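You operate a simulated robot arm through the tools that you are given. There is no shell and no other tool.

You run a simulated two-armed robot. Do the job below in one go: nothing can be reset, and whatever is moved stays where it is left.

TASK
Wipe the old grease off the coupling's top, then brush on fresh grease.
Fine: blue wiping block, white-tipped brush, grease dish; both tools go back. Set down upright: red brush with a white tip. A coat counts when it lies all over at full strength: go over it till it gets no stronger. What is to be rubbed or washed off counts as gone when no trace of it is left.

Only the result counts: the job must be done as asked and must still hold three seconds after the hand-in. Knocking over, shifting, dropping, spilling or breaking anything else fails it.

THE ROBOT
Two 7-joint arms with two-finger parallel grippers on one trunk that stands fixed in place. Base frame: the origin is at the foot of the trunk, x ahead of it, y to its left, z up. Readings come in mm, degrees, newtons and seconds.
The left shoulder is at [50, 168, 1220], the right one opposite. With the tool pointing down near the work surface each hand reaches from about 200 to 660 mm from the base axis, measured 20 degrees to its own side. Payload 1.57 kg a hand.
Tool frame (each hand has its own): the origin (TCP) lies between the finger pads and is the grasp point; the fingertips stand 30 mm ahead of it; z points along the fingers, y is the line along which they close. The gripper opens to 80 mm. The fingers are 17 mm wide and 12 mm thick; the gripper's body (40 by 82 mm) begins 80 mm behind the TCP.
Orientation is that of the tool frame in the base frame, as a unit quaternion [x, y, z, w]. With the fingers straight down and closing along the base's y, the tool's x points along the base's -x, its y along +y and its z along -z.

THE INTERFACE
- The arms move only by the tool move_arm. It takes "left_plan", "right_plan" or both (then of equal length, played together; a hand with none holds still); each is a list of rows, each a list of 6 numbers: the shift along the tool's x, y, z in units of 25 mm (1.0 is 25 mm), then the turn, a rotation vector about the tool's x, y, z in units of 5 degrees (1.0 is 5 degrees). In form: [[tx, ty, tz, rx, ry, rz], ...]. A call has 1 to 20 rows; each row shifts and turns the commanded pose from where the row before left it, along the tool's axes as they then stand. "left_jaw" and "right_jaw" are, for a hand that has rows, the opening, from 0 (shut) to 1 (fully open), set as the call begins (left out, the last holds). A call with a number of a shift or a turn outside -1 to 1 is refused whole. A row lasts 0.2 s, in which the tool goes at most 50 mm and 8.6 degrees; a call with a longer step from one row to the next is refused whole, and so is a gripper value outside its range. A pose out of reach is approached as far as the arm can. The call stops where the force on the tool passes 40 N (or 10 N more than at its start, if that is more) or the arm is blocked; 0.2 s more then pass. Each finger travels about 45 mm/s and halts on what it meets, pressing with about 24 N; the grip force reading is that of the motor and also rises with nothing between the fingers. The clock runs only during rows and for 0.2 s after the last one: add rows that do not move to give the fingers time. It gives the time, the measured TCP pose, the force on the tool (base axes), the opening and the grip force at its end, in the units of the frame above (readings bear some noise), with the torque about the TCP (base axes, N m) and any sound that the robot's microphone picked up.
- Cameras (640 x 400 px; columns grow to the right, rows downward): "scene" is now at [122, 47.7, 1478.1]; the picture's right is [0.48, -0.88, 0.00], its down [-0.17, -0.09, -0.98] and it looks along [0.86, 0.47, -0.19] (base axes); focal length 214 px, centre (320, 200). "left" rides on the left gripper at [72, 6, -122] in its tool frame; the picture's right is [-0.09, 1.00, 0.00], its down [-0.84, -0.08, -0.54] and it looks along [-0.54, -0.05, 0.84] (tool axes); focal length 238 px, centre (320, 200). "right" rides on the right gripper at [72, -7, -122] in its tool frame; the picture's right is [0.09, 1.00, 0.00], its down [-0.84, 0.08, -0.54] and it looks along [-0.54, 0.05, 0.84] (tool axes); focal length 238 px, centre (320, 200). There is no depth. A picture from a camera that has moved, and an enlarged one, comes with that camera's place and axes in the base frame and with its lens. The place of the scene camera against the robot may be out by one fixed shift of up to 12 mm in any direction.
- camera(camera): a new picture of that camera. The clock stands still meanwhile.
- move_column(by): slides the trunk up (or, below 0, down) by that many mm; the arms and the scene camera ride with it, the base frame stays. It gives what a move gives, with no picture.
- head_to(pan, tilt): turns the head with the scene camera to pan (to the left, within 80 degrees either way) and tilt (down, from -29 to 69), counted from straight ahead of the robot. It gives what a move gives.
- close_up(camera, box): a new picture of the part [left, top, right, bottom] of that camera's present view, enlarged. The clock stands still meanwhile.
- finish_job(): hands the job in; it is judged then, once.

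Places have to be worked out from the pictures, the camera data and where the tool is seen. Open the grippers and draw the arms clear of the work before you hand the job in, unless the task says otherwise.

The tools are called after "Emit:" by a JSON object that holds its "api" and its "payload". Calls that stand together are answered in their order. move_arm: Moves the arms, as the interface text tells. Its arguments: {"type":"object","properties":{"left_plan":{"type":"array"},"left_jaw":{"type":"number"},"right_plan":{"type":"array"},"right_jaw":{"type":"number"}},"required":[]} The other tools are called the same way: move_column (by) moves the trunk up or down; head_to (pan, tilt) turns the head that bears the scene camera; camera (camera) takes a picture; close_up (camera, box) takes an enlarged picture of a part of a camera's view; finish_job () hands the job in.

At the start:

```text
clock: 0.0
left_position: [220.4, 268.0, 1384.2]
left_tool_rot: [0.001, 1.0, 0.0, 0.0]
left_contact_force: [0.9, 0.0, 0.3]
left_moment: [-0.01, 0.01, -0.02]
left_finger_gap: 79.9
left_grasp_force: 0.1
right_position: [284.1, 4.6, 1401.0]
right_tool_rot: [-0.001, 1.0, 0.001, 0.002]
right_contact_force: [0.2, -0.9, 0.0]
right_moment: [-0.02, 0.02, 0.03]
right_finger_gap: 79.7
right_grasp_force: 0.0
trunk travel left (down, up): [-388.0, 54.0]
head pan, tilt (commanded): [28.6, 11.0]
```

scene: 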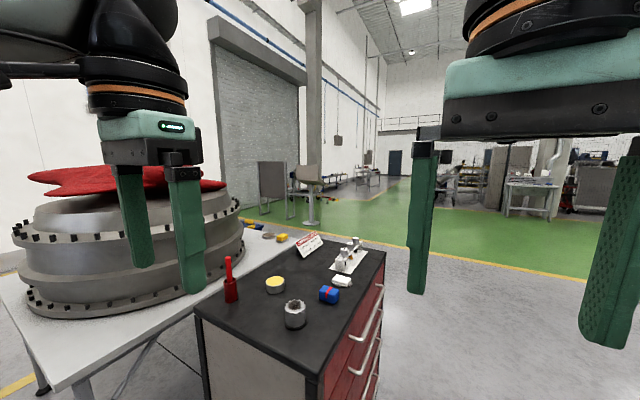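
right: 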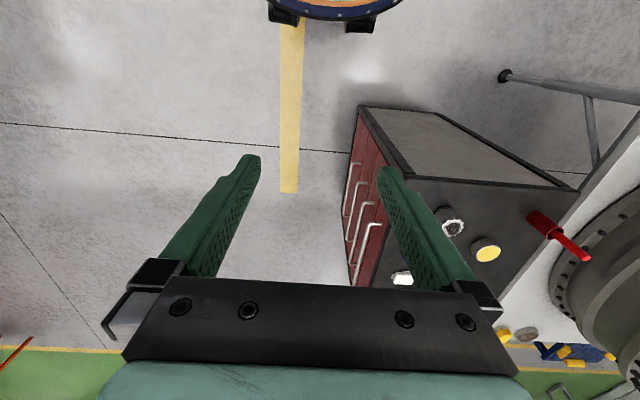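
left: 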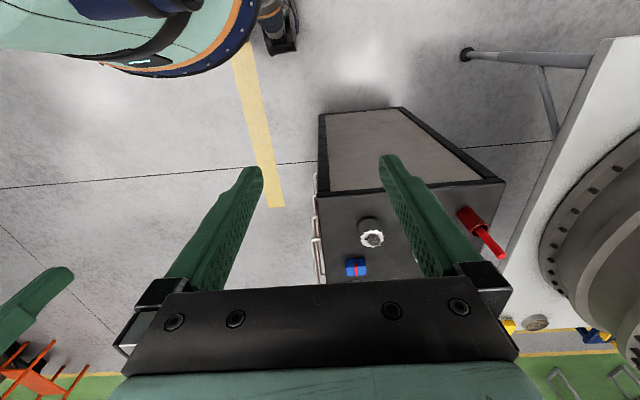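

The pictures show a tool cabinet with a red brush in a holder, a yellow dish, a coupling and a blue block. I'll take enlarged views to locate each of them.

Emit:
{"api": "close_up", "payload": {"camera": "scene", "box": [200, 220, 400, 345]}}

Emit:
{"api": "close_up", "payload": {"camera": "left", "box": [300, 180, 540, 330]}}

```text
3.20 times, centred on (300, 282) of scene
camera zoom: at [122.0, 47.7, 1478.1], right [0.48, -0.88, 0.0], down [-0.17, -0.09, -0.98], along [0.86, 0.47, -0.19], focal length 686 px, centre (384, -64)
```

zoom: 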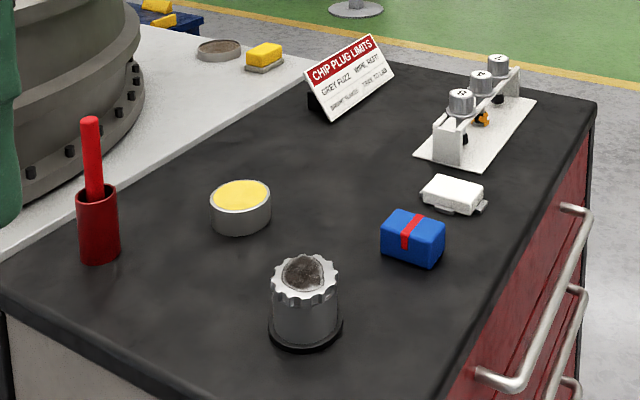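

```text
2.67 times, centred on (420, 255) of left
camera zoom: at [148.0, 275.5, 1506.1], right [0.09, 1.0, 0.0], down [0.84, -0.08, 0.54], along [0.54, -0.05, -0.84], focal length 636 px, centre (53, 53)
```

zoom: 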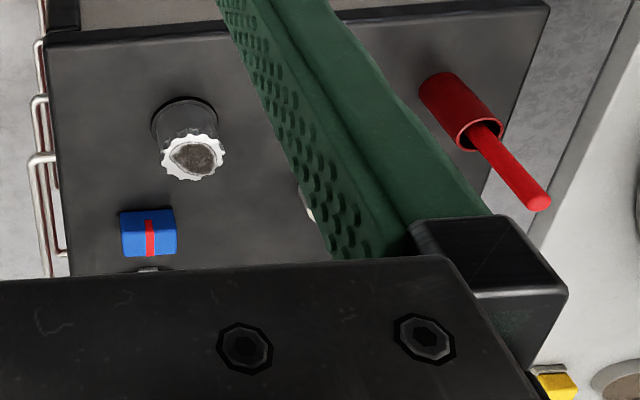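

The coupling's top comes out near [560, 368, 1066] from two views. I'll tilt the head down toward the bench to get a second, more central look.

Emit:
{"api": "head_to", "payload": {"pan": 36, "tilt": 35}}

Emit:
{"api": "camera", "payload": {"camera": "scene"}}

```text
clock: 0.9
left_position: [219.6, 269.9, 1385.0]
left_tool_rot: [0.0, 1.0, 0.001, -0.001]
left_contact_force: [-0.3, 0.4, 0.1]
left_moment: [0.03, 0.02, -0.01]
left_finger_gap: 79.8
left_grasp_force: 0.1
right_position: [283.7, 5.3, 1401.2]
right_tool_rot: [0.0, 1.0, 0.001, 0.0]
right_contact_force: [-0.4, 0.2, 0.2]
right_moment: [0.02, 0.0, 0.0]
right_finger_gap: 79.7
right_grasp_force: 0.2
trunk travel left (down, up): [-388.0, 54.0]
head pan, tilt (commanded): [36.0, 35.0]
```

```text
taken
camera scene: at [111.4, 54.9, 1439.6], right [0.59, -0.81, 0.0], down [-0.46, -0.34, -0.82], along [0.66, 0.48, -0.57], focal length 214 px, centre (320, 200)
```

scene: 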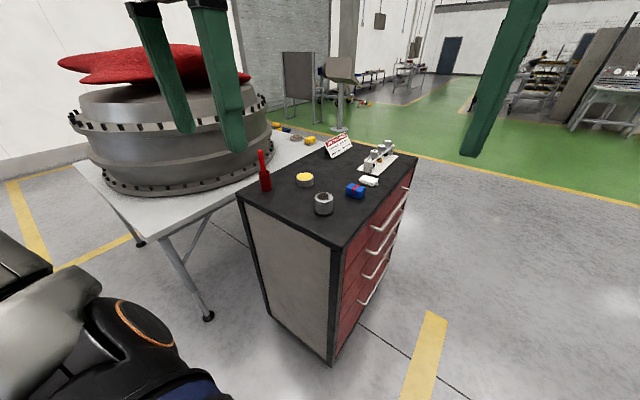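

The whole cabinet is now in view. I'll enlarge the bench top.

Emit:
{"api": "close_up", "payload": {"camera": "scene", "box": [230, 125, 420, 244]}}

Emit:
{"api": "close_up", "payload": {"camera": "scene", "box": [240, 140, 330, 220]}}

Emit:
{"api": "close_up", "payload": {"camera": "scene", "box": [310, 130, 410, 210]}}

```text
3.36 times, centred on (325, 184) of scene
camera zoom: at [111.4, 54.9, 1439.6], right [0.59, -0.81, 0.0], down [-0.46, -0.34, -0.82], along [0.66, 0.48, -0.57], focal length 721 px, centre (303, 252)
```

zoom: 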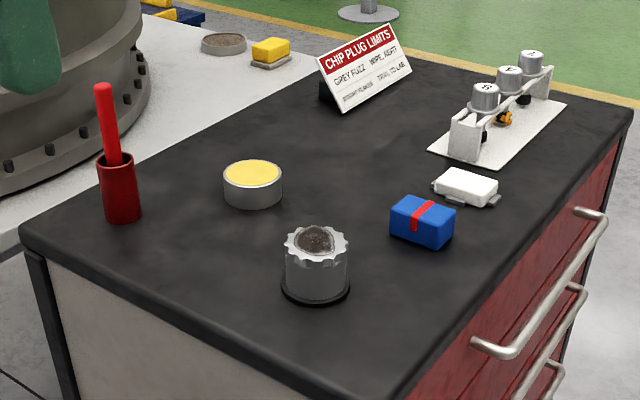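

```text
5.00 times, centred on (285, 180) of scene
camera zoom: at [111.4, 54.9, 1439.6], right [0.59, -0.81, 0.0], down [-0.46, -0.34, -0.82], along [0.66, 0.48, -0.57], focal length 1072 px, centre (495, 300)
```

zoom: 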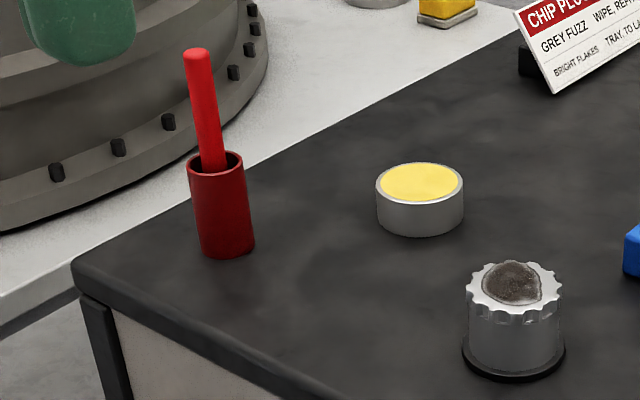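

```text
5.00 times, centred on (360, 170) of scene
camera zoom: at [111.4, 54.9, 1439.6], right [0.59, -0.81, 0.0], down [-0.46, -0.34, -0.82], along [0.66, 0.48, -0.57], focal length 1072 px, centre (120, 350)
```

zoom: 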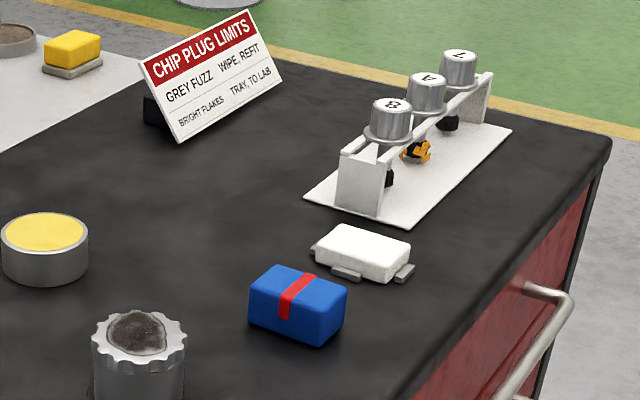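

The bench top seems to be near z ≈ 1012. The brush cup is around [550, 627], the dish around [667, 532] and the block around [700, 329], so some of these need a tilted hand to reach. I'll bring the left hand forward, above and short of the coupling, for a closer look.

Emit:
{"api": "move_arm", "payload": {"left_plan": [[-0.8, 0.4, 0.3, 0, 0, 0], [-0.8, 0.4, 0.3, 0, 0, 0], [-0.8, 0.4, 0.3, 0, 0, 0], [-0.8, 0.4, 0.3, 0, 0, 0], [-0.8, 0.4, 0.3, 0, 0, 0], [-0.8, 0.4, 0.3, 0, 0, 0], [-0.8, 0.4, 0.3, 0, 0, 0], [-0.8, 0.4, 0.3, 0, 0, 0], [-0.8, 0.4, 0.3, 0, 0, 0], [-0.8, 0.4, 0.3, 0, 0, 0]], "left_jaw": 1}}

Emit:
{"api": "camera", "payload": {"camera": "left"}}

Emit:
{"api": "camera", "payload": {"camera": "scene"}}

```text
clock: 3.1
left_position: [419.3, 369.6, 1308.7]
left_tool_rot: [0.002, 1.0, 0.001, 0.0]
left_contact_force: [0.0, -0.8, -0.5]
left_moment: [-0.03, 0.03, -0.01]
left_finger_gap: 80.0
left_grasp_force: 0.1
right_position: [283.4, 5.4, 1401.8]
right_tool_rot: [0.0, 1.0, 0.001, 0.0]
right_contact_force: [-0.3, 0.2, -0.2]
right_moment: [-0.01, 0.01, -0.01]
right_finger_gap: 79.8
right_grasp_force: 0.0
trunk travel left (down, up): [-388.0, 54.0]
head pan, tilt (commanded): [36.0, 35.0]
```

```text
taken
camera left: at [348.4, 375.7, 1430.2], right [0.09, 1.0, 0.0], down [0.84, -0.08, 0.54], along [0.54, -0.05, -0.84], focal length 238 px, centre (320, 200)
```

left: 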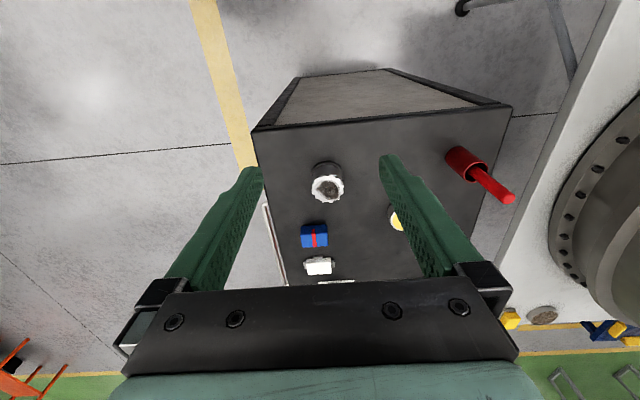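

```text
taken
camera scene: at [112.0, 55.1, 1439.5], right [0.59, -0.81, 0.0], down [-0.46, -0.34, -0.82], along [0.66, 0.48, -0.57], focal length 214 px, centre (320, 200)
```

scene: 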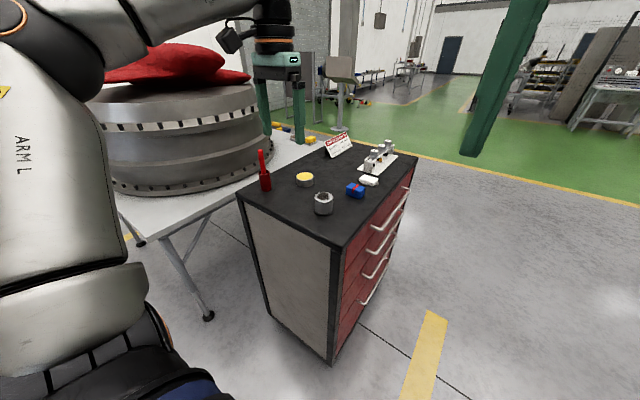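

The left hand's camera now sees the coupling and block between the fingers. I'll enlarge that region.

Emit:
{"api": "close_up", "payload": {"camera": "left", "box": [250, 140, 410, 290]}}

Emit:
{"api": "close_up", "payload": {"camera": "left", "box": [380, 100, 540, 250]}}

```text
2.67 times, centred on (330, 215) of left
camera zoom: at [348.4, 375.7, 1430.2], right [0.09, 1.0, 0.0], down [0.84, -0.08, 0.54], along [0.54, -0.05, -0.84], focal length 636 px, centre (293, 160)
```

zoom: 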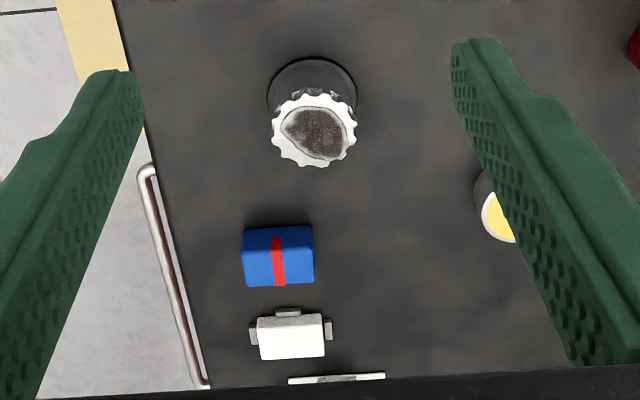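

```text
2.67 times, centred on (460, 175) of left
camera zoom: at [348.4, 375.7, 1430.2], right [0.09, 1.0, 0.0], down [0.84, -0.08, 0.54], along [0.54, -0.05, -0.84], focal length 636 px, centre (-53, 267)
```

zoom: 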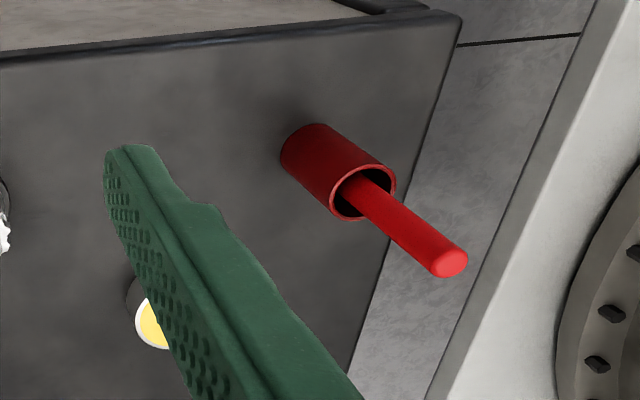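

The block is about 59 × 39 × 28 mm at roughly [702, 330], with its long side along y. The coupling top is near [560, 370, 1066]. I'll tilt the hand 40° forward for reach and move it above the block at a safe height.

Emit:
{"api": "move_arm", "payload": {"left_plan": [[0, 0, 0, 0, -1, 0], [0, 0, 0, 0, -1, 0], [0, 0, 0, 0, -1, 0], [0, 0, 0, 0, -1, 0], [0, 0, 0, 0, -1, 0], [0, 0, 0, 0, -1, 0], [0, 0, 0, 0, -1, 0], [0, 0, 0, 0, -1, 0], [-0.341, -0.133, 0.978, 0, 0, 0], [-0.341, -0.133, 0.978, 0, 0, 0], [-0.341, -0.133, 0.978, 0, 0, 0], [-0.341, -0.133, 0.978, 0, 0, 0], [-0.341, -0.133, 0.978, 0, 0, 0], [-0.341, -0.133, 0.978, 0, 0, 0], [-0.341, -0.133, 0.978, 0, 0, 0], [-0.341, -0.133, 0.978, 0, 0, 0], [-0.341, -0.133, 0.978, 0, 0, 0], [-0.341, -0.133, 0.978, 0, 0, 0]], "left_jaw": 1}}

Emit:
{"api": "camera", "payload": {"camera": "left"}}

Emit:
{"api": "camera", "payload": {"camera": "scene"}}

```text
clock: 6.9
left_position: [643.2, 335.5, 1176.8]
left_tool_rot: [0.001, 0.94, 0.0, 0.341]
left_contact_force: [0.0, 0.0, 0.8]
left_moment: [-0.01, 0.01, 0.0]
left_finger_gap: 80.0
left_grasp_force: 0.1
right_position: [284.0, 4.9, 1401.2]
right_tool_rot: [0.0, 1.0, 0.001, 0.0]
right_contact_force: [0.2, 0.6, -0.3]
right_moment: [0.02, 0.02, 0.02]
right_finger_gap: 79.9
right_grasp_force: 0.1
trunk travel left (down, up): [-388.0, 54.0]
head pan, tilt (commanded): [36.0, 35.0]
```

```text
taken
camera left: at [510.1, 342.5, 1223.9], right [0.07, 1.0, 0.06], down [0.29, -0.08, 0.95], along [0.95, -0.05, -0.3], focal length 238 px, centre (320, 200)
```

left: 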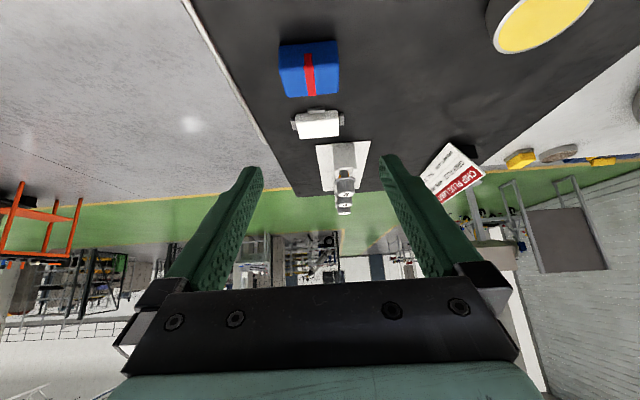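

```text
taken
camera scene: at [112.1, 54.9, 1439.5], right [0.59, -0.81, 0.0], down [-0.46, -0.34, -0.82], along [0.66, 0.48, -0.57], focal length 214 px, centre (320, 200)
```

scene: 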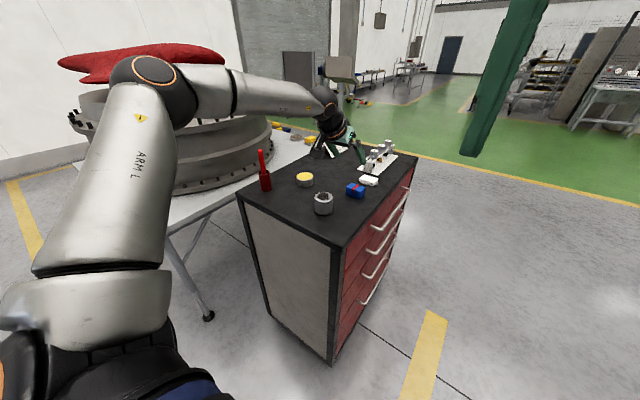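

The hand is at [643, 336, 1177] tilted 40°, and the block shows ahead between the fingers. I'll enlarge it to fix its edges before coming down.

Emit:
{"api": "close_up", "payload": {"camera": "left", "box": [240, 10, 400, 160]}}

Emit:
{"api": "close_up", "payload": {"camera": "scene", "box": [290, 90, 400, 220]}}

```text
2.67 times, centred on (320, 85) of left
camera zoom: at [510.1, 342.5, 1223.9], right [0.07, 1.0, 0.06], down [0.29, -0.08, 0.95], along [0.95, -0.05, -0.3], focal length 636 px, centre (320, 507)
```

zoom: 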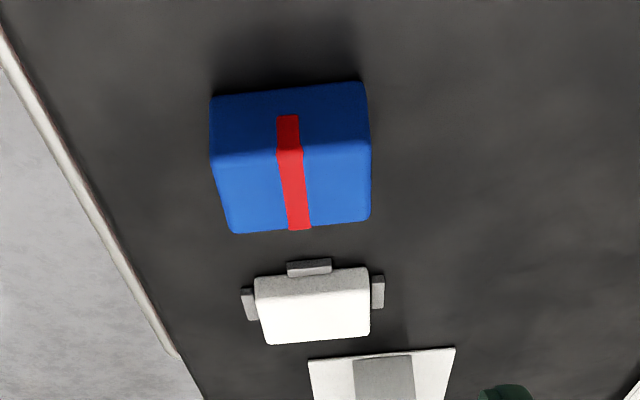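

```text
3.08 times, centred on (345, 155) of scene
camera zoom: at [112.1, 54.9, 1439.5], right [0.59, -0.81, 0.0], down [-0.46, -0.34, -0.82], along [0.66, 0.48, -0.57], focal length 660 px, centre (243, 338)
```

zoom: 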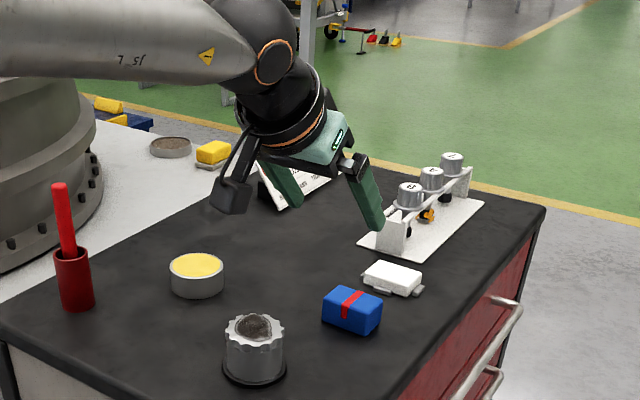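

From this close view the block spans about x 681–719, y 304–358 and z 1014–1040. I'll center over it and come down to where the fingertips are still about 20 mm above its top, then check.

Emit:
{"api": "move_arm", "payload": {"left_plan": [[-0.657, -0.09, 0.549, 0, 0, 0], [-0.657, -0.09, 0.549, 0, 0, 0], [0.5645, 0, 0.675, 0, 0, 0], [0.5645, 0, 0.675, 0, 0, 0], [0.5645, 0, 0.675, 0, 0, 0], [0.5645, 0, 0.675, 0, 0, 0]], "left_jaw": 1}}

Emit:
{"api": "camera", "payload": {"camera": "left"}}

Emit:
{"api": "close_up", "payload": {"camera": "scene", "box": [290, 110, 410, 220]}}

```text
clock: 8.3
left_position: [684.4, 331.9, 1088.3]
left_tool_rot: [0.001, 0.939, 0.0, 0.343]
left_contact_force: [0.0, -0.4, 0.7]
left_moment: [-0.02, 0.01, -0.01]
left_finger_gap: 79.9
left_grasp_force: 0.0
right_position: [285.1, 4.6, 1401.2]
right_tool_rot: [0.0, 1.0, 0.001, 0.001]
right_contact_force: [-0.5, 0.9, -0.3]
right_moment: [-0.01, 0.02, 0.03]
right_finger_gap: 80.0
right_grasp_force: 0.1
trunk travel left (down, up): [-388.0, 54.0]
head pan, tilt (commanded): [36.0, 35.0]
```

```text
taken
camera left: at [552.2, 338.6, 1135.8], right [0.07, 1.0, 0.06], down [0.29, -0.08, 0.95], along [0.95, -0.05, -0.3], focal length 238 px, centre (320, 200)
```

left: 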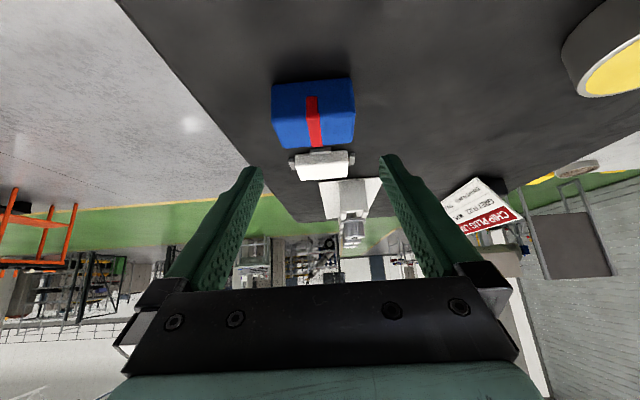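

```text
3.64 times, centred on (350, 165) of scene
camera zoom: at [111.7, 55.2, 1439.5], right [0.59, -0.81, 0.0], down [-0.46, -0.34, -0.82], along [0.66, 0.48, -0.57], focal length 780 px, centre (211, 327)
```

zoom: 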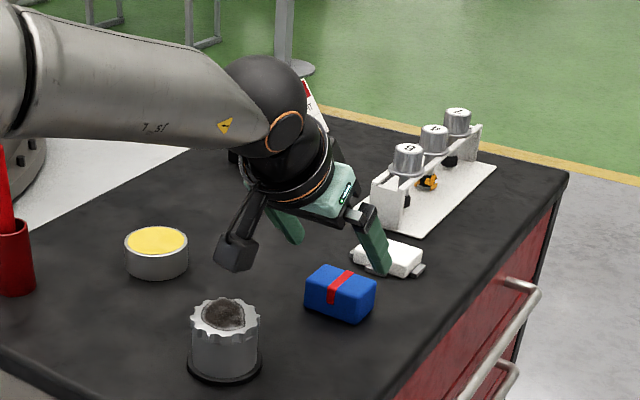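

The scene view of the right fingertip agrees with the reported pose to within a few mm. I'll do one more enlarged check of the block between the fingers before the final descent.

Emit:
{"api": "close_up", "payload": {"camera": "left", "box": [230, 60, 410, 190]}}

```text
3.08 times, centred on (320, 125) of left
camera zoom: at [552.2, 338.6, 1135.8], right [0.07, 1.0, 0.06], down [0.29, -0.08, 0.95], along [0.95, -0.05, -0.3], focal length 733 px, centre (320, 431)
```

zoom: 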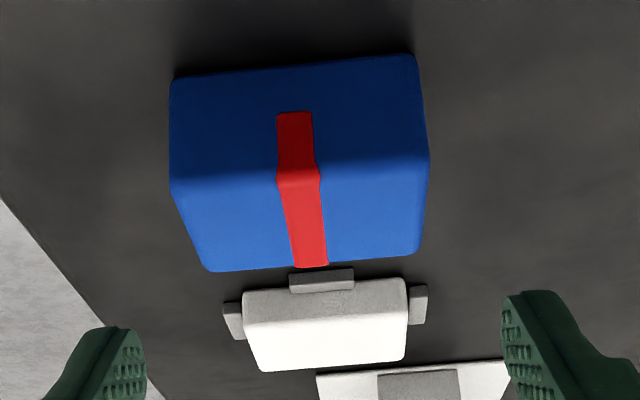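

The block is at y ≈ 331 and x ≈ 681–717, with the bench at z ≈ 1013, and the fingers straddle it evenly. I'll go down to TCP z ≈ 1049, which leaves the fingertips about 7 mm above the bench.

Emit:
{"api": "move_arm", "payload": {"left_plan": [[0.337, -0.012, 0.401, 0, 0, 0], [0.337, -0.012, 0.401, 0, 0, 0], [0.337, -0.012, 0.401, 0, 0, 0], [0, 0, 0, 0, 0, 0]], "left_jaw": 1}}

Emit:
{"api": "camera", "payload": {"camera": "left"}}

Emit:
{"api": "close_up", "payload": {"camera": "scene", "box": [310, 130, 400, 220]}}

```text
clock: 9.3
left_position: [685.5, 330.4, 1050.0]
left_tool_rot: [0.0, 0.94, 0.0, 0.342]
left_contact_force: [0.5, -0.2, 0.3]
left_moment: [-0.02, 0.02, 0.0]
left_finger_gap: 80.1
left_grasp_force: 0.0
right_position: [284.4, 5.0, 1401.2]
right_tool_rot: [0.0, 1.0, 0.001, 0.001]
right_contact_force: [0.1, -0.7, -0.2]
right_moment: [-0.01, 0.01, 0.02]
right_finger_gap: 80.1
right_grasp_force: 0.0
trunk travel left (down, up): [-388.0, 54.0]
head pan, tilt (commanded): [36.0, 35.0]
```

```text
taken
camera left: at [551.7, 337.5, 1097.2], right [0.07, 1.0, 0.06], down [0.29, -0.08, 0.95], along [0.95, -0.05, -0.3], focal length 238 px, centre (320, 200)
```

left: 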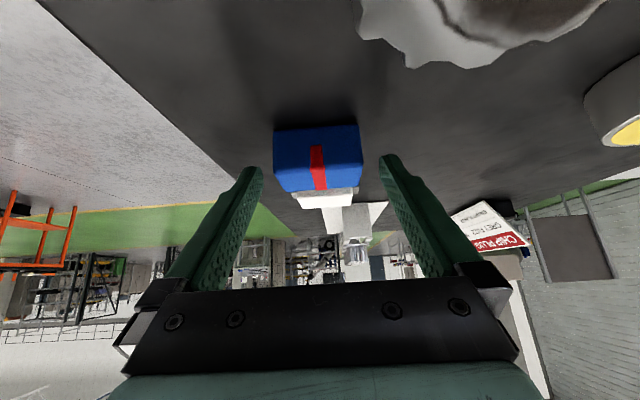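

```text
4.44 times, centred on (355, 175) of scene
camera zoom: at [111.3, 54.9, 1439.6], right [0.59, -0.81, 0.0], down [-0.46, -0.34, -0.82], along [0.66, 0.48, -0.57], focal length 953 px, centre (164, 311)
```

zoom: 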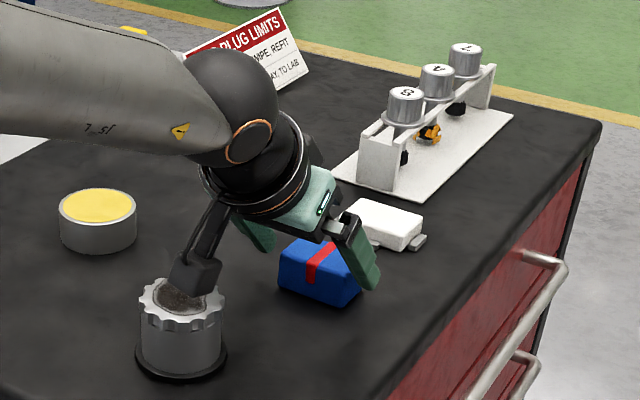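

There is no contact, and the camera mount clears the coupling. I'll close the fingers on the block.

Emit:
{"api": "move_arm", "payload": {"left_plan": [[0, 0, 0, 0, 0, 0], [0, 0, 0, 0, 0, 0], [0, 0, 0, 0, 0, 0], [0, 0, 0, 0, 0, 0], [0, 0, 0, 0, 0, 0]], "left_jaw": 0}}

Emit:
{"api": "close_up", "payload": {"camera": "left", "box": [230, 60, 430, 220]}}

```text
clock: 10.5
left_position: [684.8, 330.8, 1049.7]
left_tool_rot: [0.001, 0.94, 0.0, 0.342]
left_contact_force: [0.9, -1.4, 0.0]
left_moment: [-0.03, 0.03, 0.0]
left_finger_gap: 59.2
left_grasp_force: 24.2
right_position: [283.9, 5.4, 1401.5]
right_tool_rot: [0.001, 1.0, 0.0, 0.001]
right_contact_force: [1.0, -0.3, -0.3]
right_moment: [-0.01, 0.02, 0.0]
right_finger_gap: 80.2
right_grasp_force: 0.0
trunk travel left (down, up): [-388.0, 54.0]
head pan, tilt (commanded): [36.0, 35.0]
```

```text
2.50 times, centred on (330, 140) of left
camera zoom: at [551.8, 337.5, 1097.2], right [0.07, 1.0, 0.06], down [0.29, -0.08, 0.95], along [0.95, -0.05, -0.3], focal length 596 px, centre (295, 350)
```

zoom: 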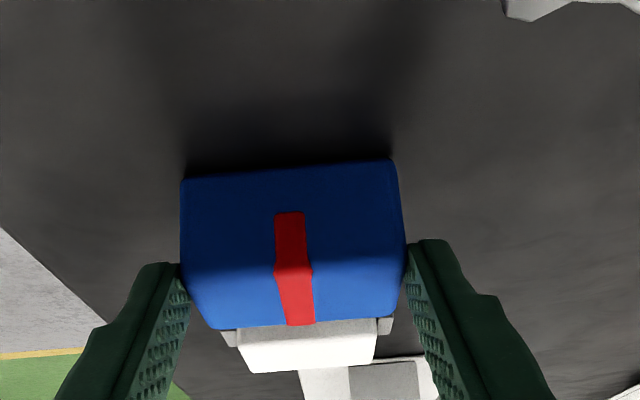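

The grip holds at a 59.2 mm gap and 24 N. I'll lift the block straight up 80 mm.

Emit:
{"api": "move_arm", "payload": {"left_plan": [[-0.257, 0, -0.306, 0, 0, 0], [-0.514, 0, -0.613, 0, 0, 0], [-0.514, 0, -0.613, 0, 0, 0], [-0.514, 0, -0.613, 0, 0, 0], [-0.257, 0, -0.306, 0, 0, 0], [0, 0, 0, 0, 0, 0]], "left_jaw": 0}}

Emit:
{"api": "camera", "payload": {"camera": "left"}}

Emit:
{"api": "close_up", "payload": {"camera": "scene", "box": [290, 110, 410, 220]}}

```text
clock: 11.9
left_position: [685.0, 330.1, 1129.4]
left_tool_rot: [0.0, 0.94, 0.001, 0.342]
left_contact_force: [-0.3, 0.0, -0.9]
left_moment: [-0.02, 0.04, -0.01]
left_finger_gap: 59.2
left_grasp_force: 24.0
right_position: [284.4, 5.6, 1400.6]
right_tool_rot: [0.0, 1.0, 0.001, 0.001]
right_contact_force: [-0.2, 0.4, 1.0]
right_moment: [0.02, 0.03, 0.0]
right_finger_gap: 79.9
right_grasp_force: 0.1
trunk travel left (down, up): [-388.0, 54.0]
head pan, tilt (commanded): [36.0, 35.0]
```

```text
taken
camera left: at [552.1, 337.3, 1177.1], right [0.07, 1.0, 0.06], down [0.29, -0.08, 0.95], along [0.95, -0.05, -0.3], focal length 238 px, centre (320, 200)
```

left: 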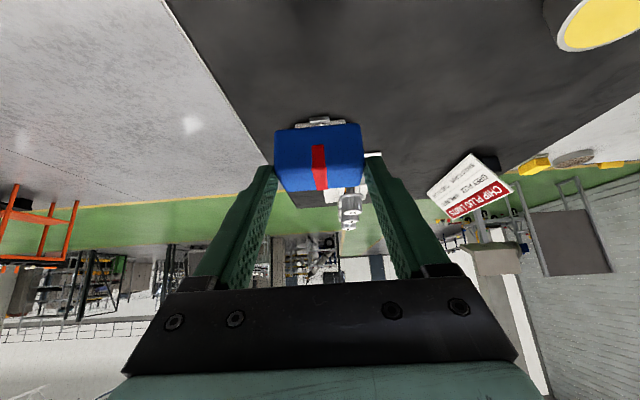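

```text
3.64 times, centred on (350, 165) of scene
camera zoom: at [111.5, 55.0, 1439.5], right [0.59, -0.81, 0.0], down [-0.46, -0.34, -0.82], along [0.66, 0.48, -0.57], focal length 780 px, centre (211, 327)
```

zoom: 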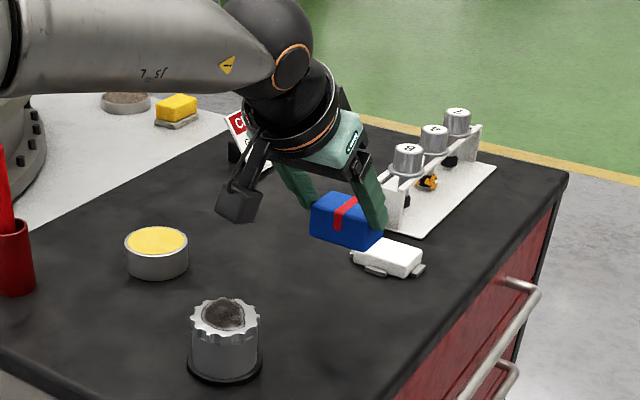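

The block hangs level in the grip. I'll move it across at the same height until it sits above the coupling, around [560, 370].

Emit:
{"api": "move_arm", "payload": {"left_plan": [[0.355, 0.133, -0.298, 0, 0, 0], [0.71, 0.267, -0.596, 0, 0, 0], [0.71, 0.267, -0.596, 0, 0, 0], [0.71, 0.267, -0.596, 0, 0, 0], [0.71, 0.267, -0.596, 0, 0, 0], [0.71, 0.267, -0.596, 0, 0, 0], [0.355, 0.133, -0.298, 0, 0, 0], [0, 0, 0, 0, 0, 0]], "left_jaw": 0}}

Emit:
{"api": "camera", "payload": {"camera": "left"}}

Emit:
{"api": "close_up", "payload": {"camera": "scene", "box": [260, 120, 390, 230]}}

```text
clock: 13.7
left_position: [545.4, 370.6, 1129.9]
left_tool_rot: [0.0, 0.94, 0.0, 0.341]
left_contact_force: [0.2, -0.3, -1.1]
left_moment: [0.04, 0.02, 0.01]
left_finger_gap: 59.1
left_grasp_force: 23.6
right_position: [284.0, 5.2, 1401.2]
right_tool_rot: [0.0, 1.0, 0.002, 0.002]
right_contact_force: [0.4, -0.1, 0.1]
right_moment: [0.04, -0.01, 0.0]
right_finger_gap: 80.1
right_grasp_force: 0.1
trunk travel left (down, up): [-388.0, 54.0]
head pan, tilt (commanded): [36.0, 35.0]
```

```text
taken
camera left: at [411.9, 376.9, 1176.6], right [0.07, 1.0, 0.06], down [0.29, -0.08, 0.95], along [0.95, -0.05, -0.3], focal length 238 px, centre (320, 200)
```

left: 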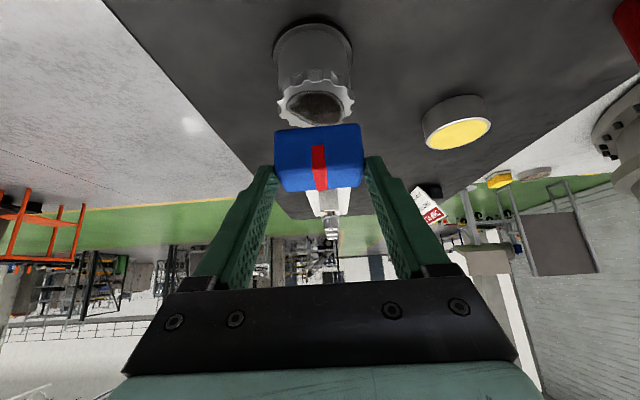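

```text
3.64 times, centred on (325, 175) of scene
camera zoom: at [111.5, 55.0, 1439.5], right [0.59, -0.81, 0.0], down [-0.46, -0.34, -0.82], along [0.66, 0.48, -0.57], focal length 780 px, centre (302, 291)
```

zoom: 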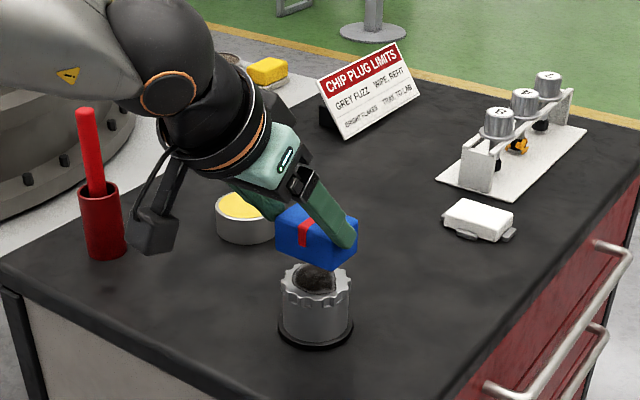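

The block is above the coupling. I'll measure the coupling precisely from this view before touching it.

Emit:
{"api": "close_up", "payload": {"camera": "left", "box": [250, 10, 390, 130]}}

Emit:
{"api": "close_up", "payload": {"camera": "scene", "box": [290, 170, 370, 225]}}

Emit:
{"api": "close_up", "payload": {"camera": "left", "box": [400, 60, 640, 220]}}

```text
3.33 times, centred on (320, 70) of left
camera zoom: at [411.9, 376.9, 1176.6], right [0.07, 1.0, 0.06], down [0.29, -0.08, 0.95], along [0.95, -0.05, -0.3], focal length 794 px, centre (320, 633)
```

zoom: 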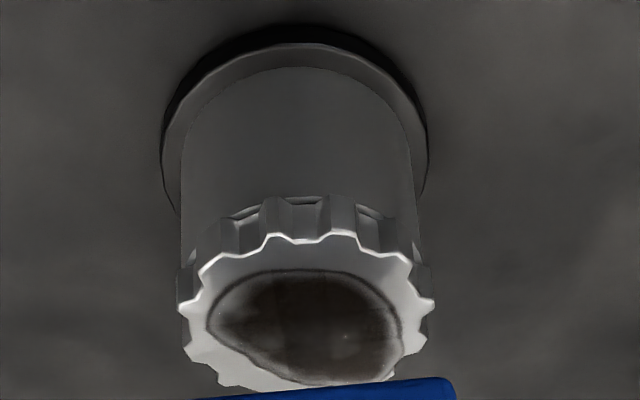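

```text
7.27 times, centred on (330, 198) of scene
camera zoom: at [111.5, 55.0, 1439.5], right [0.59, -0.81, 0.0], down [-0.46, -0.34, -0.82], along [0.66, 0.48, -0.57], focal length 1560 px, centre (247, 218)
```

zoom: 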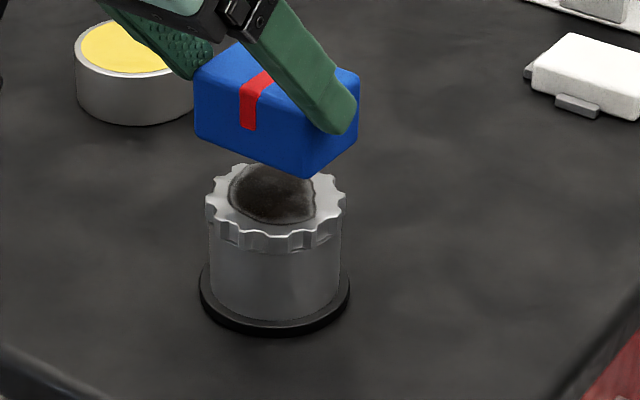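

```text
2.50 times, centred on (520, 140) of left
camera zoom: at [411.9, 376.9, 1176.6], right [0.07, 1.0, 0.06], down [0.29, -0.08, 0.95], along [0.95, -0.05, -0.3], focal length 596 px, centre (-180, 350)
```

zoom: 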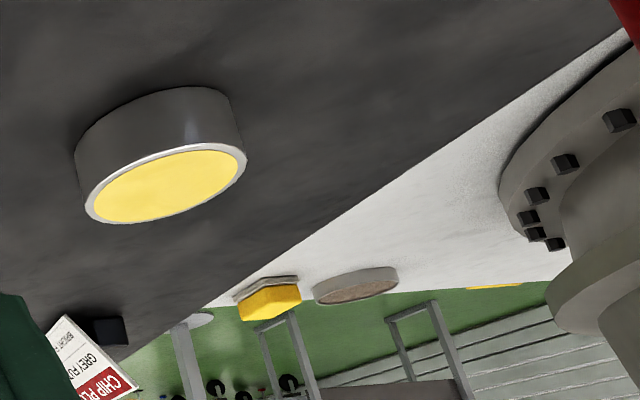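

The coupling is centered near [558, 370], with its top at about z 1063, so the block should touch at TCP z ≈ 1100. I'll lower it to just above that and then approach in small steps while watching the force.

Emit:
{"api": "move_arm", "payload": {"left_plan": [[0.321, 0, 0.383, 0, 0, 0], [0.321, 0, 0.383, 0, 0, 0], [0, 0, 0, 0, 0, 0]], "left_jaw": 0}}

Emit:
{"api": "close_up", "payload": {"camera": "scene", "box": [290, 170, 370, 225]}}

Emit:
{"api": "close_up", "payload": {"camera": "left", "box": [250, 30, 390, 200]}}

```text
clock: 14.5
left_position: [546.4, 371.0, 1104.6]
left_tool_rot: [0.001, 0.94, 0.0, 0.342]
left_contact_force: [0.0, -0.3, -0.2]
left_moment: [0.01, 0.01, 0.03]
left_finger_gap: 59.4
left_grasp_force: 23.9
right_position: [284.8, 5.6, 1401.5]
right_tool_rot: [0.0, 1.0, 0.001, 0.002]
right_contact_force: [-0.1, -0.3, -0.3]
right_moment: [-0.03, 0.02, -0.03]
right_finger_gap: 80.1
right_grasp_force: 0.1
trunk travel left (down, up): [-388.0, 54.0]
head pan, tilt (commanded): [36.0, 35.0]
```

```text
7.27 times, centred on (330, 198) of scene
camera zoom: at [111.5, 55.0, 1439.6], right [0.59, -0.81, 0.0], down [-0.46, -0.34, -0.82], along [0.66, 0.48, -0.57], focal length 1560 px, centre (247, 218)
```

zoom: 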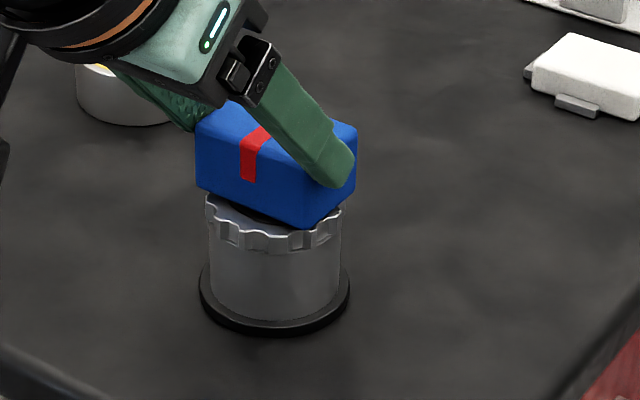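

```text
2.35 times, centred on (320, 115) of left
camera zoom: at [412.3, 377.1, 1151.1], right [0.07, 1.0, 0.06], down [0.29, -0.08, 0.95], along [0.95, -0.05, -0.3], focal length 561 px, centre (320, 400)
```

zoom: 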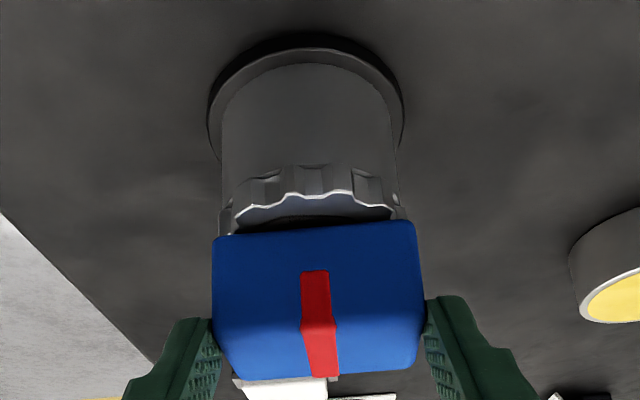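

The block is only a few mm above the coupling and well centered. I'll step down 2 mm at a time and read the force.

Emit:
{"api": "move_arm", "payload": {"left_plan": [[0.0514, 0, 0.0613, 0, 0, 0], [0, 0, 0, 0, 0, 0]], "left_jaw": 0}}

Emit:
{"api": "move_arm", "payload": {"left_plan": [[0.0514, 0, 0.0613, 0, 0, 0], [0, 0, 0, 0, 0, 0]], "left_jaw": 0}}

```text
clock: 15.1
left_position: [545.7, 370.7, 1102.1]
left_tool_rot: [0.0, 0.94, 0.0, 0.342]
left_contact_force: [0.8, -0.4, -0.3]
left_moment: [0.02, 0.0, -0.01]
left_finger_gap: 59.2
left_grasp_force: 24.3
right_position: [283.6, 4.2, 1401.1]
right_tool_rot: [0.0, 1.0, 0.001, 0.0]
right_contact_force: [-0.1, 0.9, 0.1]
right_moment: [0.02, -0.01, -0.03]
right_finger_gap: 79.9
right_grasp_force: 0.0
trunk travel left (down, up): [-388.0, 54.0]
head pan, tilt (commanded): [36.0, 35.0]
```

```text
clock: 15.7
left_position: [545.0, 369.7, 1102.4]
left_tool_rot: [0.0, 0.939, 0.001, 0.344]
left_contact_force: [-2.3, 1.5, 6.4]
left_moment: [-0.02, 0.03, 0.02]
left_finger_gap: 59.1
left_grasp_force: 24.0
right_position: [283.8, 5.5, 1400.9]
right_tool_rot: [0.0, 1.0, 0.002, 0.001]
right_contact_force: [-0.3, -0.1, -0.2]
right_moment: [0.0, 0.0, 0.0]
right_finger_gap: 80.4
right_grasp_force: 0.0
trunk travel left (down, up): [-388.0, 54.0]
head pan, tilt (commanded): [36.0, 35.0]
```

Contact is at TCP z ≈ 1102 with about 6 N, so the coupling top lies near z 1065. I'll wipe back and forth lightly in x and y over the top.

Emit:
{"api": "move_arm", "payload": {"left_plan": [[-0.306, 0, 0.257, 0, 0, 0], [0.306, 0, -0.257, 0, 0, 0], [0.306, 0, -0.257, 0, 0, 0], [-0.306, 0, 0.257, 0, 0, 0], [-0.306, 0, 0.257, 0, 0, 0], [0.306, 0, -0.257, 0, 0, 0], [0.306, 0, -0.257, 0, 0, 0], [-0.306, 0, 0.257, 0, 0, 0], [0, 0.3, 0, 0, 0, 0], [0, -0.3, 0, 0, 0, 0], [0, -0.3, 0, 0, 0, 0], [0, 0.3, 0, 0, 0, 0], [0, 0, 0, 0, 0, 0]], "left_jaw": 0}}

Emit:
{"api": "close_up", "payload": {"camera": "scene", "box": [290, 170, 370, 225]}}

```text
clock: 18.5
left_position: [545.2, 368.7, 1101.5]
left_tool_rot: [0.002, 0.94, -0.002, 0.342]
left_contact_force: [-0.8, -7.4, 9.8]
left_moment: [-0.43, -0.27, -0.23]
left_finger_gap: 59.0
left_grasp_force: 24.2
right_position: [283.2, 2.6, 1401.7]
right_tool_rot: [0.001, 1.0, 0.002, 0.001]
right_contact_force: [0.0, 0.1, -0.8]
right_moment: [0.0, 0.01, -0.03]
right_finger_gap: 80.1
right_grasp_force: 0.0
trunk travel left (down, up): [-388.0, 54.0]
head pan, tilt (commanded): [36.0, 35.0]
```

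```text
7.27 times, centred on (330, 198) of scene
camera zoom: at [110.4, 53.4, 1439.7], right [0.59, -0.81, 0.0], down [-0.46, -0.34, -0.82], along [0.66, 0.48, -0.57], focal length 1560 px, centre (247, 218)
```

zoom: 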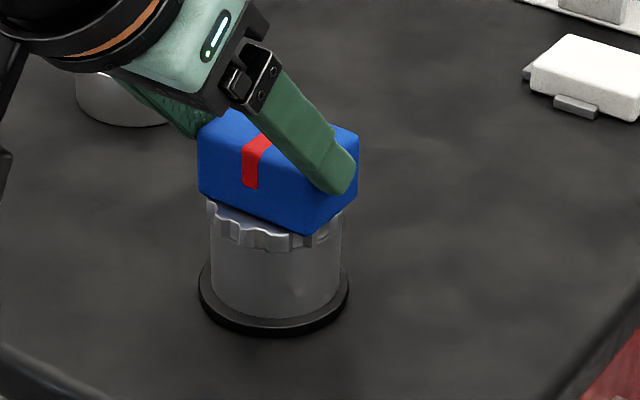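

The friction forces are moderate and the coupling base hasn't moved. I'll lift the block 45 mm and look at the top.

Emit:
{"api": "move_arm", "payload": {"left_plan": [[-0.386, 0, -0.46, 0, 0, 0], [-0.386, 0, -0.46, 0, 0, 0], [-0.386, 0, -0.46, 0, 0, 0], [0, 0, 0, 0, 0, 0]], "left_jaw": 0}}

Emit:
{"api": "close_up", "payload": {"camera": "scene", "box": [290, 170, 370, 225]}}

Emit:
{"api": "close_up", "payload": {"camera": "left", "box": [250, 10, 390, 150]}}

```text
clock: 19.5
left_position: [546.1, 371.1, 1145.6]
left_tool_rot: [0.0, 0.94, 0.001, 0.342]
left_contact_force: [-0.3, 0.6, -0.4]
left_moment: [0.0, 0.01, -0.01]
left_finger_gap: 59.0
left_grasp_force: 24.2
right_position: [285.1, 4.1, 1400.3]
right_tool_rot: [0.0, 1.0, 0.0, 0.0]
right_contact_force: [-0.2, 0.4, 0.5]
right_moment: [-0.02, 0.0, 0.01]
right_finger_gap: 79.7
right_grasp_force: 0.1
trunk travel left (down, up): [-388.0, 54.0]
head pan, tilt (commanded): [36.0, 35.0]
```

```text
7.27 times, centred on (330, 198) of scene
camera zoom: at [111.6, 55.0, 1439.5], right [0.59, -0.81, 0.0], down [-0.46, -0.34, -0.82], along [0.66, 0.48, -0.57], focal length 1560 px, centre (247, 218)
```

zoom: 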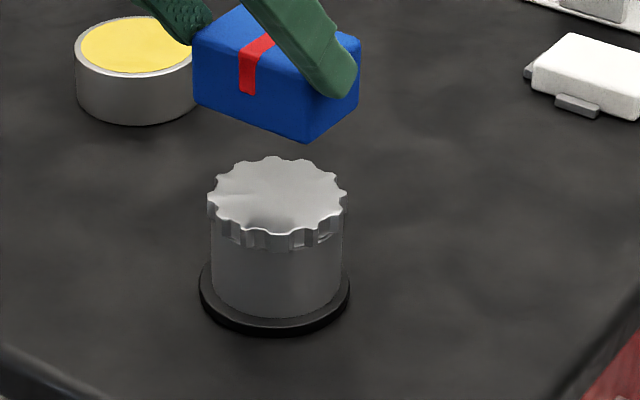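

```text
2.86 times, centred on (320, 80) of left
camera zoom: at [412.6, 377.7, 1192.8], right [0.07, 1.0, 0.06], down [0.29, -0.08, 0.95], along [0.95, -0.05, -0.3], focal length 681 px, centre (320, 543)
```

zoom: 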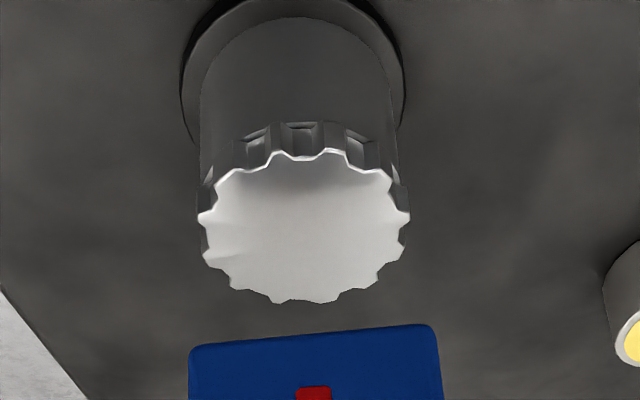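

The grease looks gone, though there is a faint shading on the top. I'll zoom in to check for traces.

Emit:
{"api": "close_up", "payload": {"camera": "scene", "box": [312, 185, 342, 205]}}

Emit:
{"api": "close_up", "payload": {"camera": "left", "box": [285, 35, 345, 80]}}

```text
16.00 times, centred on (327, 195) of scene
camera zoom: at [111.6, 55.0, 1439.5], right [0.59, -0.81, 0.0], down [-0.46, -0.34, -0.82], along [0.66, 0.48, -0.57], focal length 3432 px, centre (208, 280)
```

zoom: 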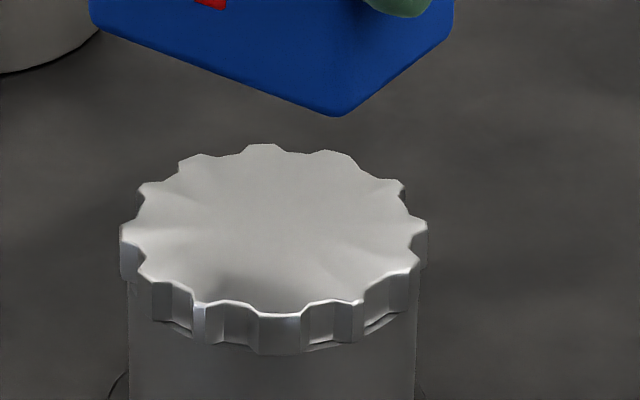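

```text
8.89 times, centred on (315, 58) of left
camera zoom: at [412.6, 377.7, 1192.8], right [0.07, 1.0, 0.06], down [0.29, -0.08, 0.95], along [0.95, -0.05, -0.3], focal length 2119 px, centre (364, 1467)
```

zoom: 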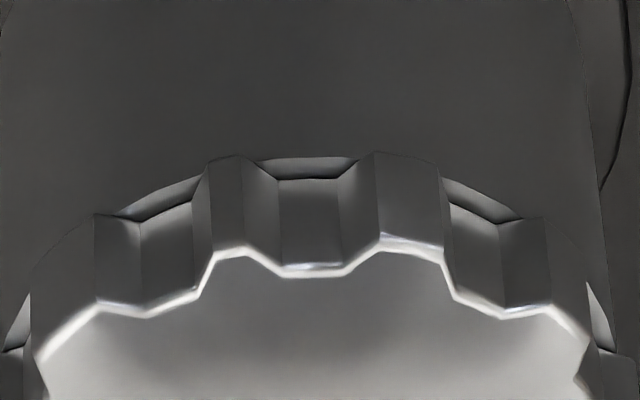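

A faint darker patch shows near the robot-side rim, which may be a thin leftover. I'll go down again and wipe with longer strokes that cover the whole top out to the rim.

Emit:
{"api": "move_arm", "payload": {"left_plan": [[0.386, 0, 0.46, 0, 0, 0], [0.386, 0, 0.46, 0, 0, 0], [0.309, 0, 0.368, 0, 0, 0], [0.0514, 0, 0.0613, 0, 0, 0], [0.0257, 0, 0.0306, 0, 0, 0], [0, 0, 0, 0, 0, 0]], "left_jaw": 0}}

```text
clock: 20.9
left_position: [545.9, 370.6, 1101.8]
left_tool_rot: [0.001, 0.939, 0.0, 0.343]
left_contact_force: [-1.3, 0.9, 5.3]
left_moment: [0.04, 0.03, -0.01]
left_finger_gap: 59.0
left_grasp_force: 24.2
right_position: [283.6, 4.7, 1402.1]
right_tool_rot: [0.0, 1.0, 0.001, 0.001]
right_contact_force: [-0.8, 0.6, -0.1]
right_moment: [0.04, -0.02, -0.02]
right_finger_gap: 80.0
right_grasp_force: 0.1
trunk travel left (down, up): [-388.0, 54.0]
head pan, tilt (commanded): [36.0, 35.0]
```

Contact is about 5 N again. I'll run the longer wiping strokes, x from -20 to +18 and y ±8.

Emit:
{"api": "move_arm", "payload": {"left_plan": [[0.306, 0, -0.257, 0, 0, 0], [0.306, 0, -0.257, 0, 0, 0], [-0.306, 0, 0.257, 0, 0, 0], [-0.306, 0, 0.257, 0, 0, 0], [-0.306, 0, 0.257, 0, 0, 0], [-0.245, 0, 0.206, 0, 0, 0], [0.306, 0.32, -0.257, 0, 0, 0], [0.306, 0, -0.257, 0, 0, 0], [0.306, 0, -0.257, 0, 0, 0], [0.245, 0, -0.206, 0, 0, 0], [-0.306, -0.32, 0.257, 0, 0, 0], [0.306, -0.32, -0.257, 0, 0, 0], [-0.306, 0, 0.257, 0, 0, 0], [-0.306, 0, 0.257, 0, 0, 0], [-0.306, 0, 0.257, 0, 0, 0], [-0.245, 0, 0.206, 0, 0, 0], [0.275, 0.16, -0.231, 0, 0, 0], [0.275, 0.16, -0.231, 0, 0, 0], [0, 0, 0, 0, 0, 0]], "left_jaw": 0}}

Emit:
{"api": "close_up", "payload": {"camera": "scene", "box": [290, 170, 370, 225]}}

```text
clock: 24.9
left_position: [544.6, 369.7, 1101.8]
left_tool_rot: [0.001, 0.939, 0.0, 0.343]
left_contact_force: [2.9, -2.4, 7.1]
left_moment: [-0.21, -0.27, 0.04]
left_finger_gap: 58.9
left_grasp_force: 23.9
right_position: [284.4, 3.5, 1400.9]
right_tool_rot: [0.0, 1.0, 0.001, 0.001]
right_contact_force: [0.3, -0.1, -0.7]
right_moment: [0.02, 0.0, 0.03]
right_finger_gap: 80.0
right_grasp_force: 0.0
trunk travel left (down, up): [-388.0, 54.0]
head pan, tilt (commanded): [36.0, 35.0]
```

```text
7.27 times, centred on (330, 198) of scene
camera zoom: at [111.2, 54.3, 1439.7], right [0.59, -0.81, 0.0], down [-0.46, -0.34, -0.82], along [0.66, 0.48, -0.57], focal length 1560 px, centre (247, 218)
```

zoom: 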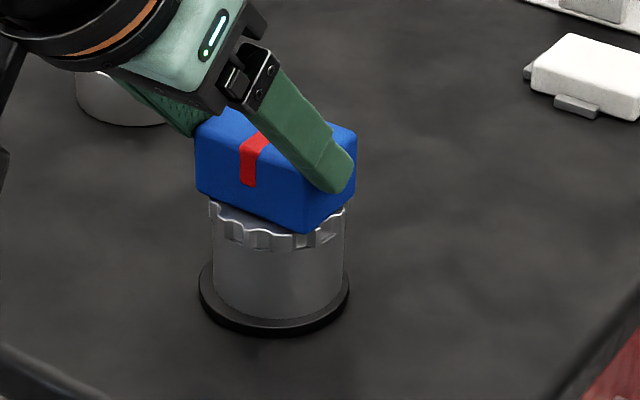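

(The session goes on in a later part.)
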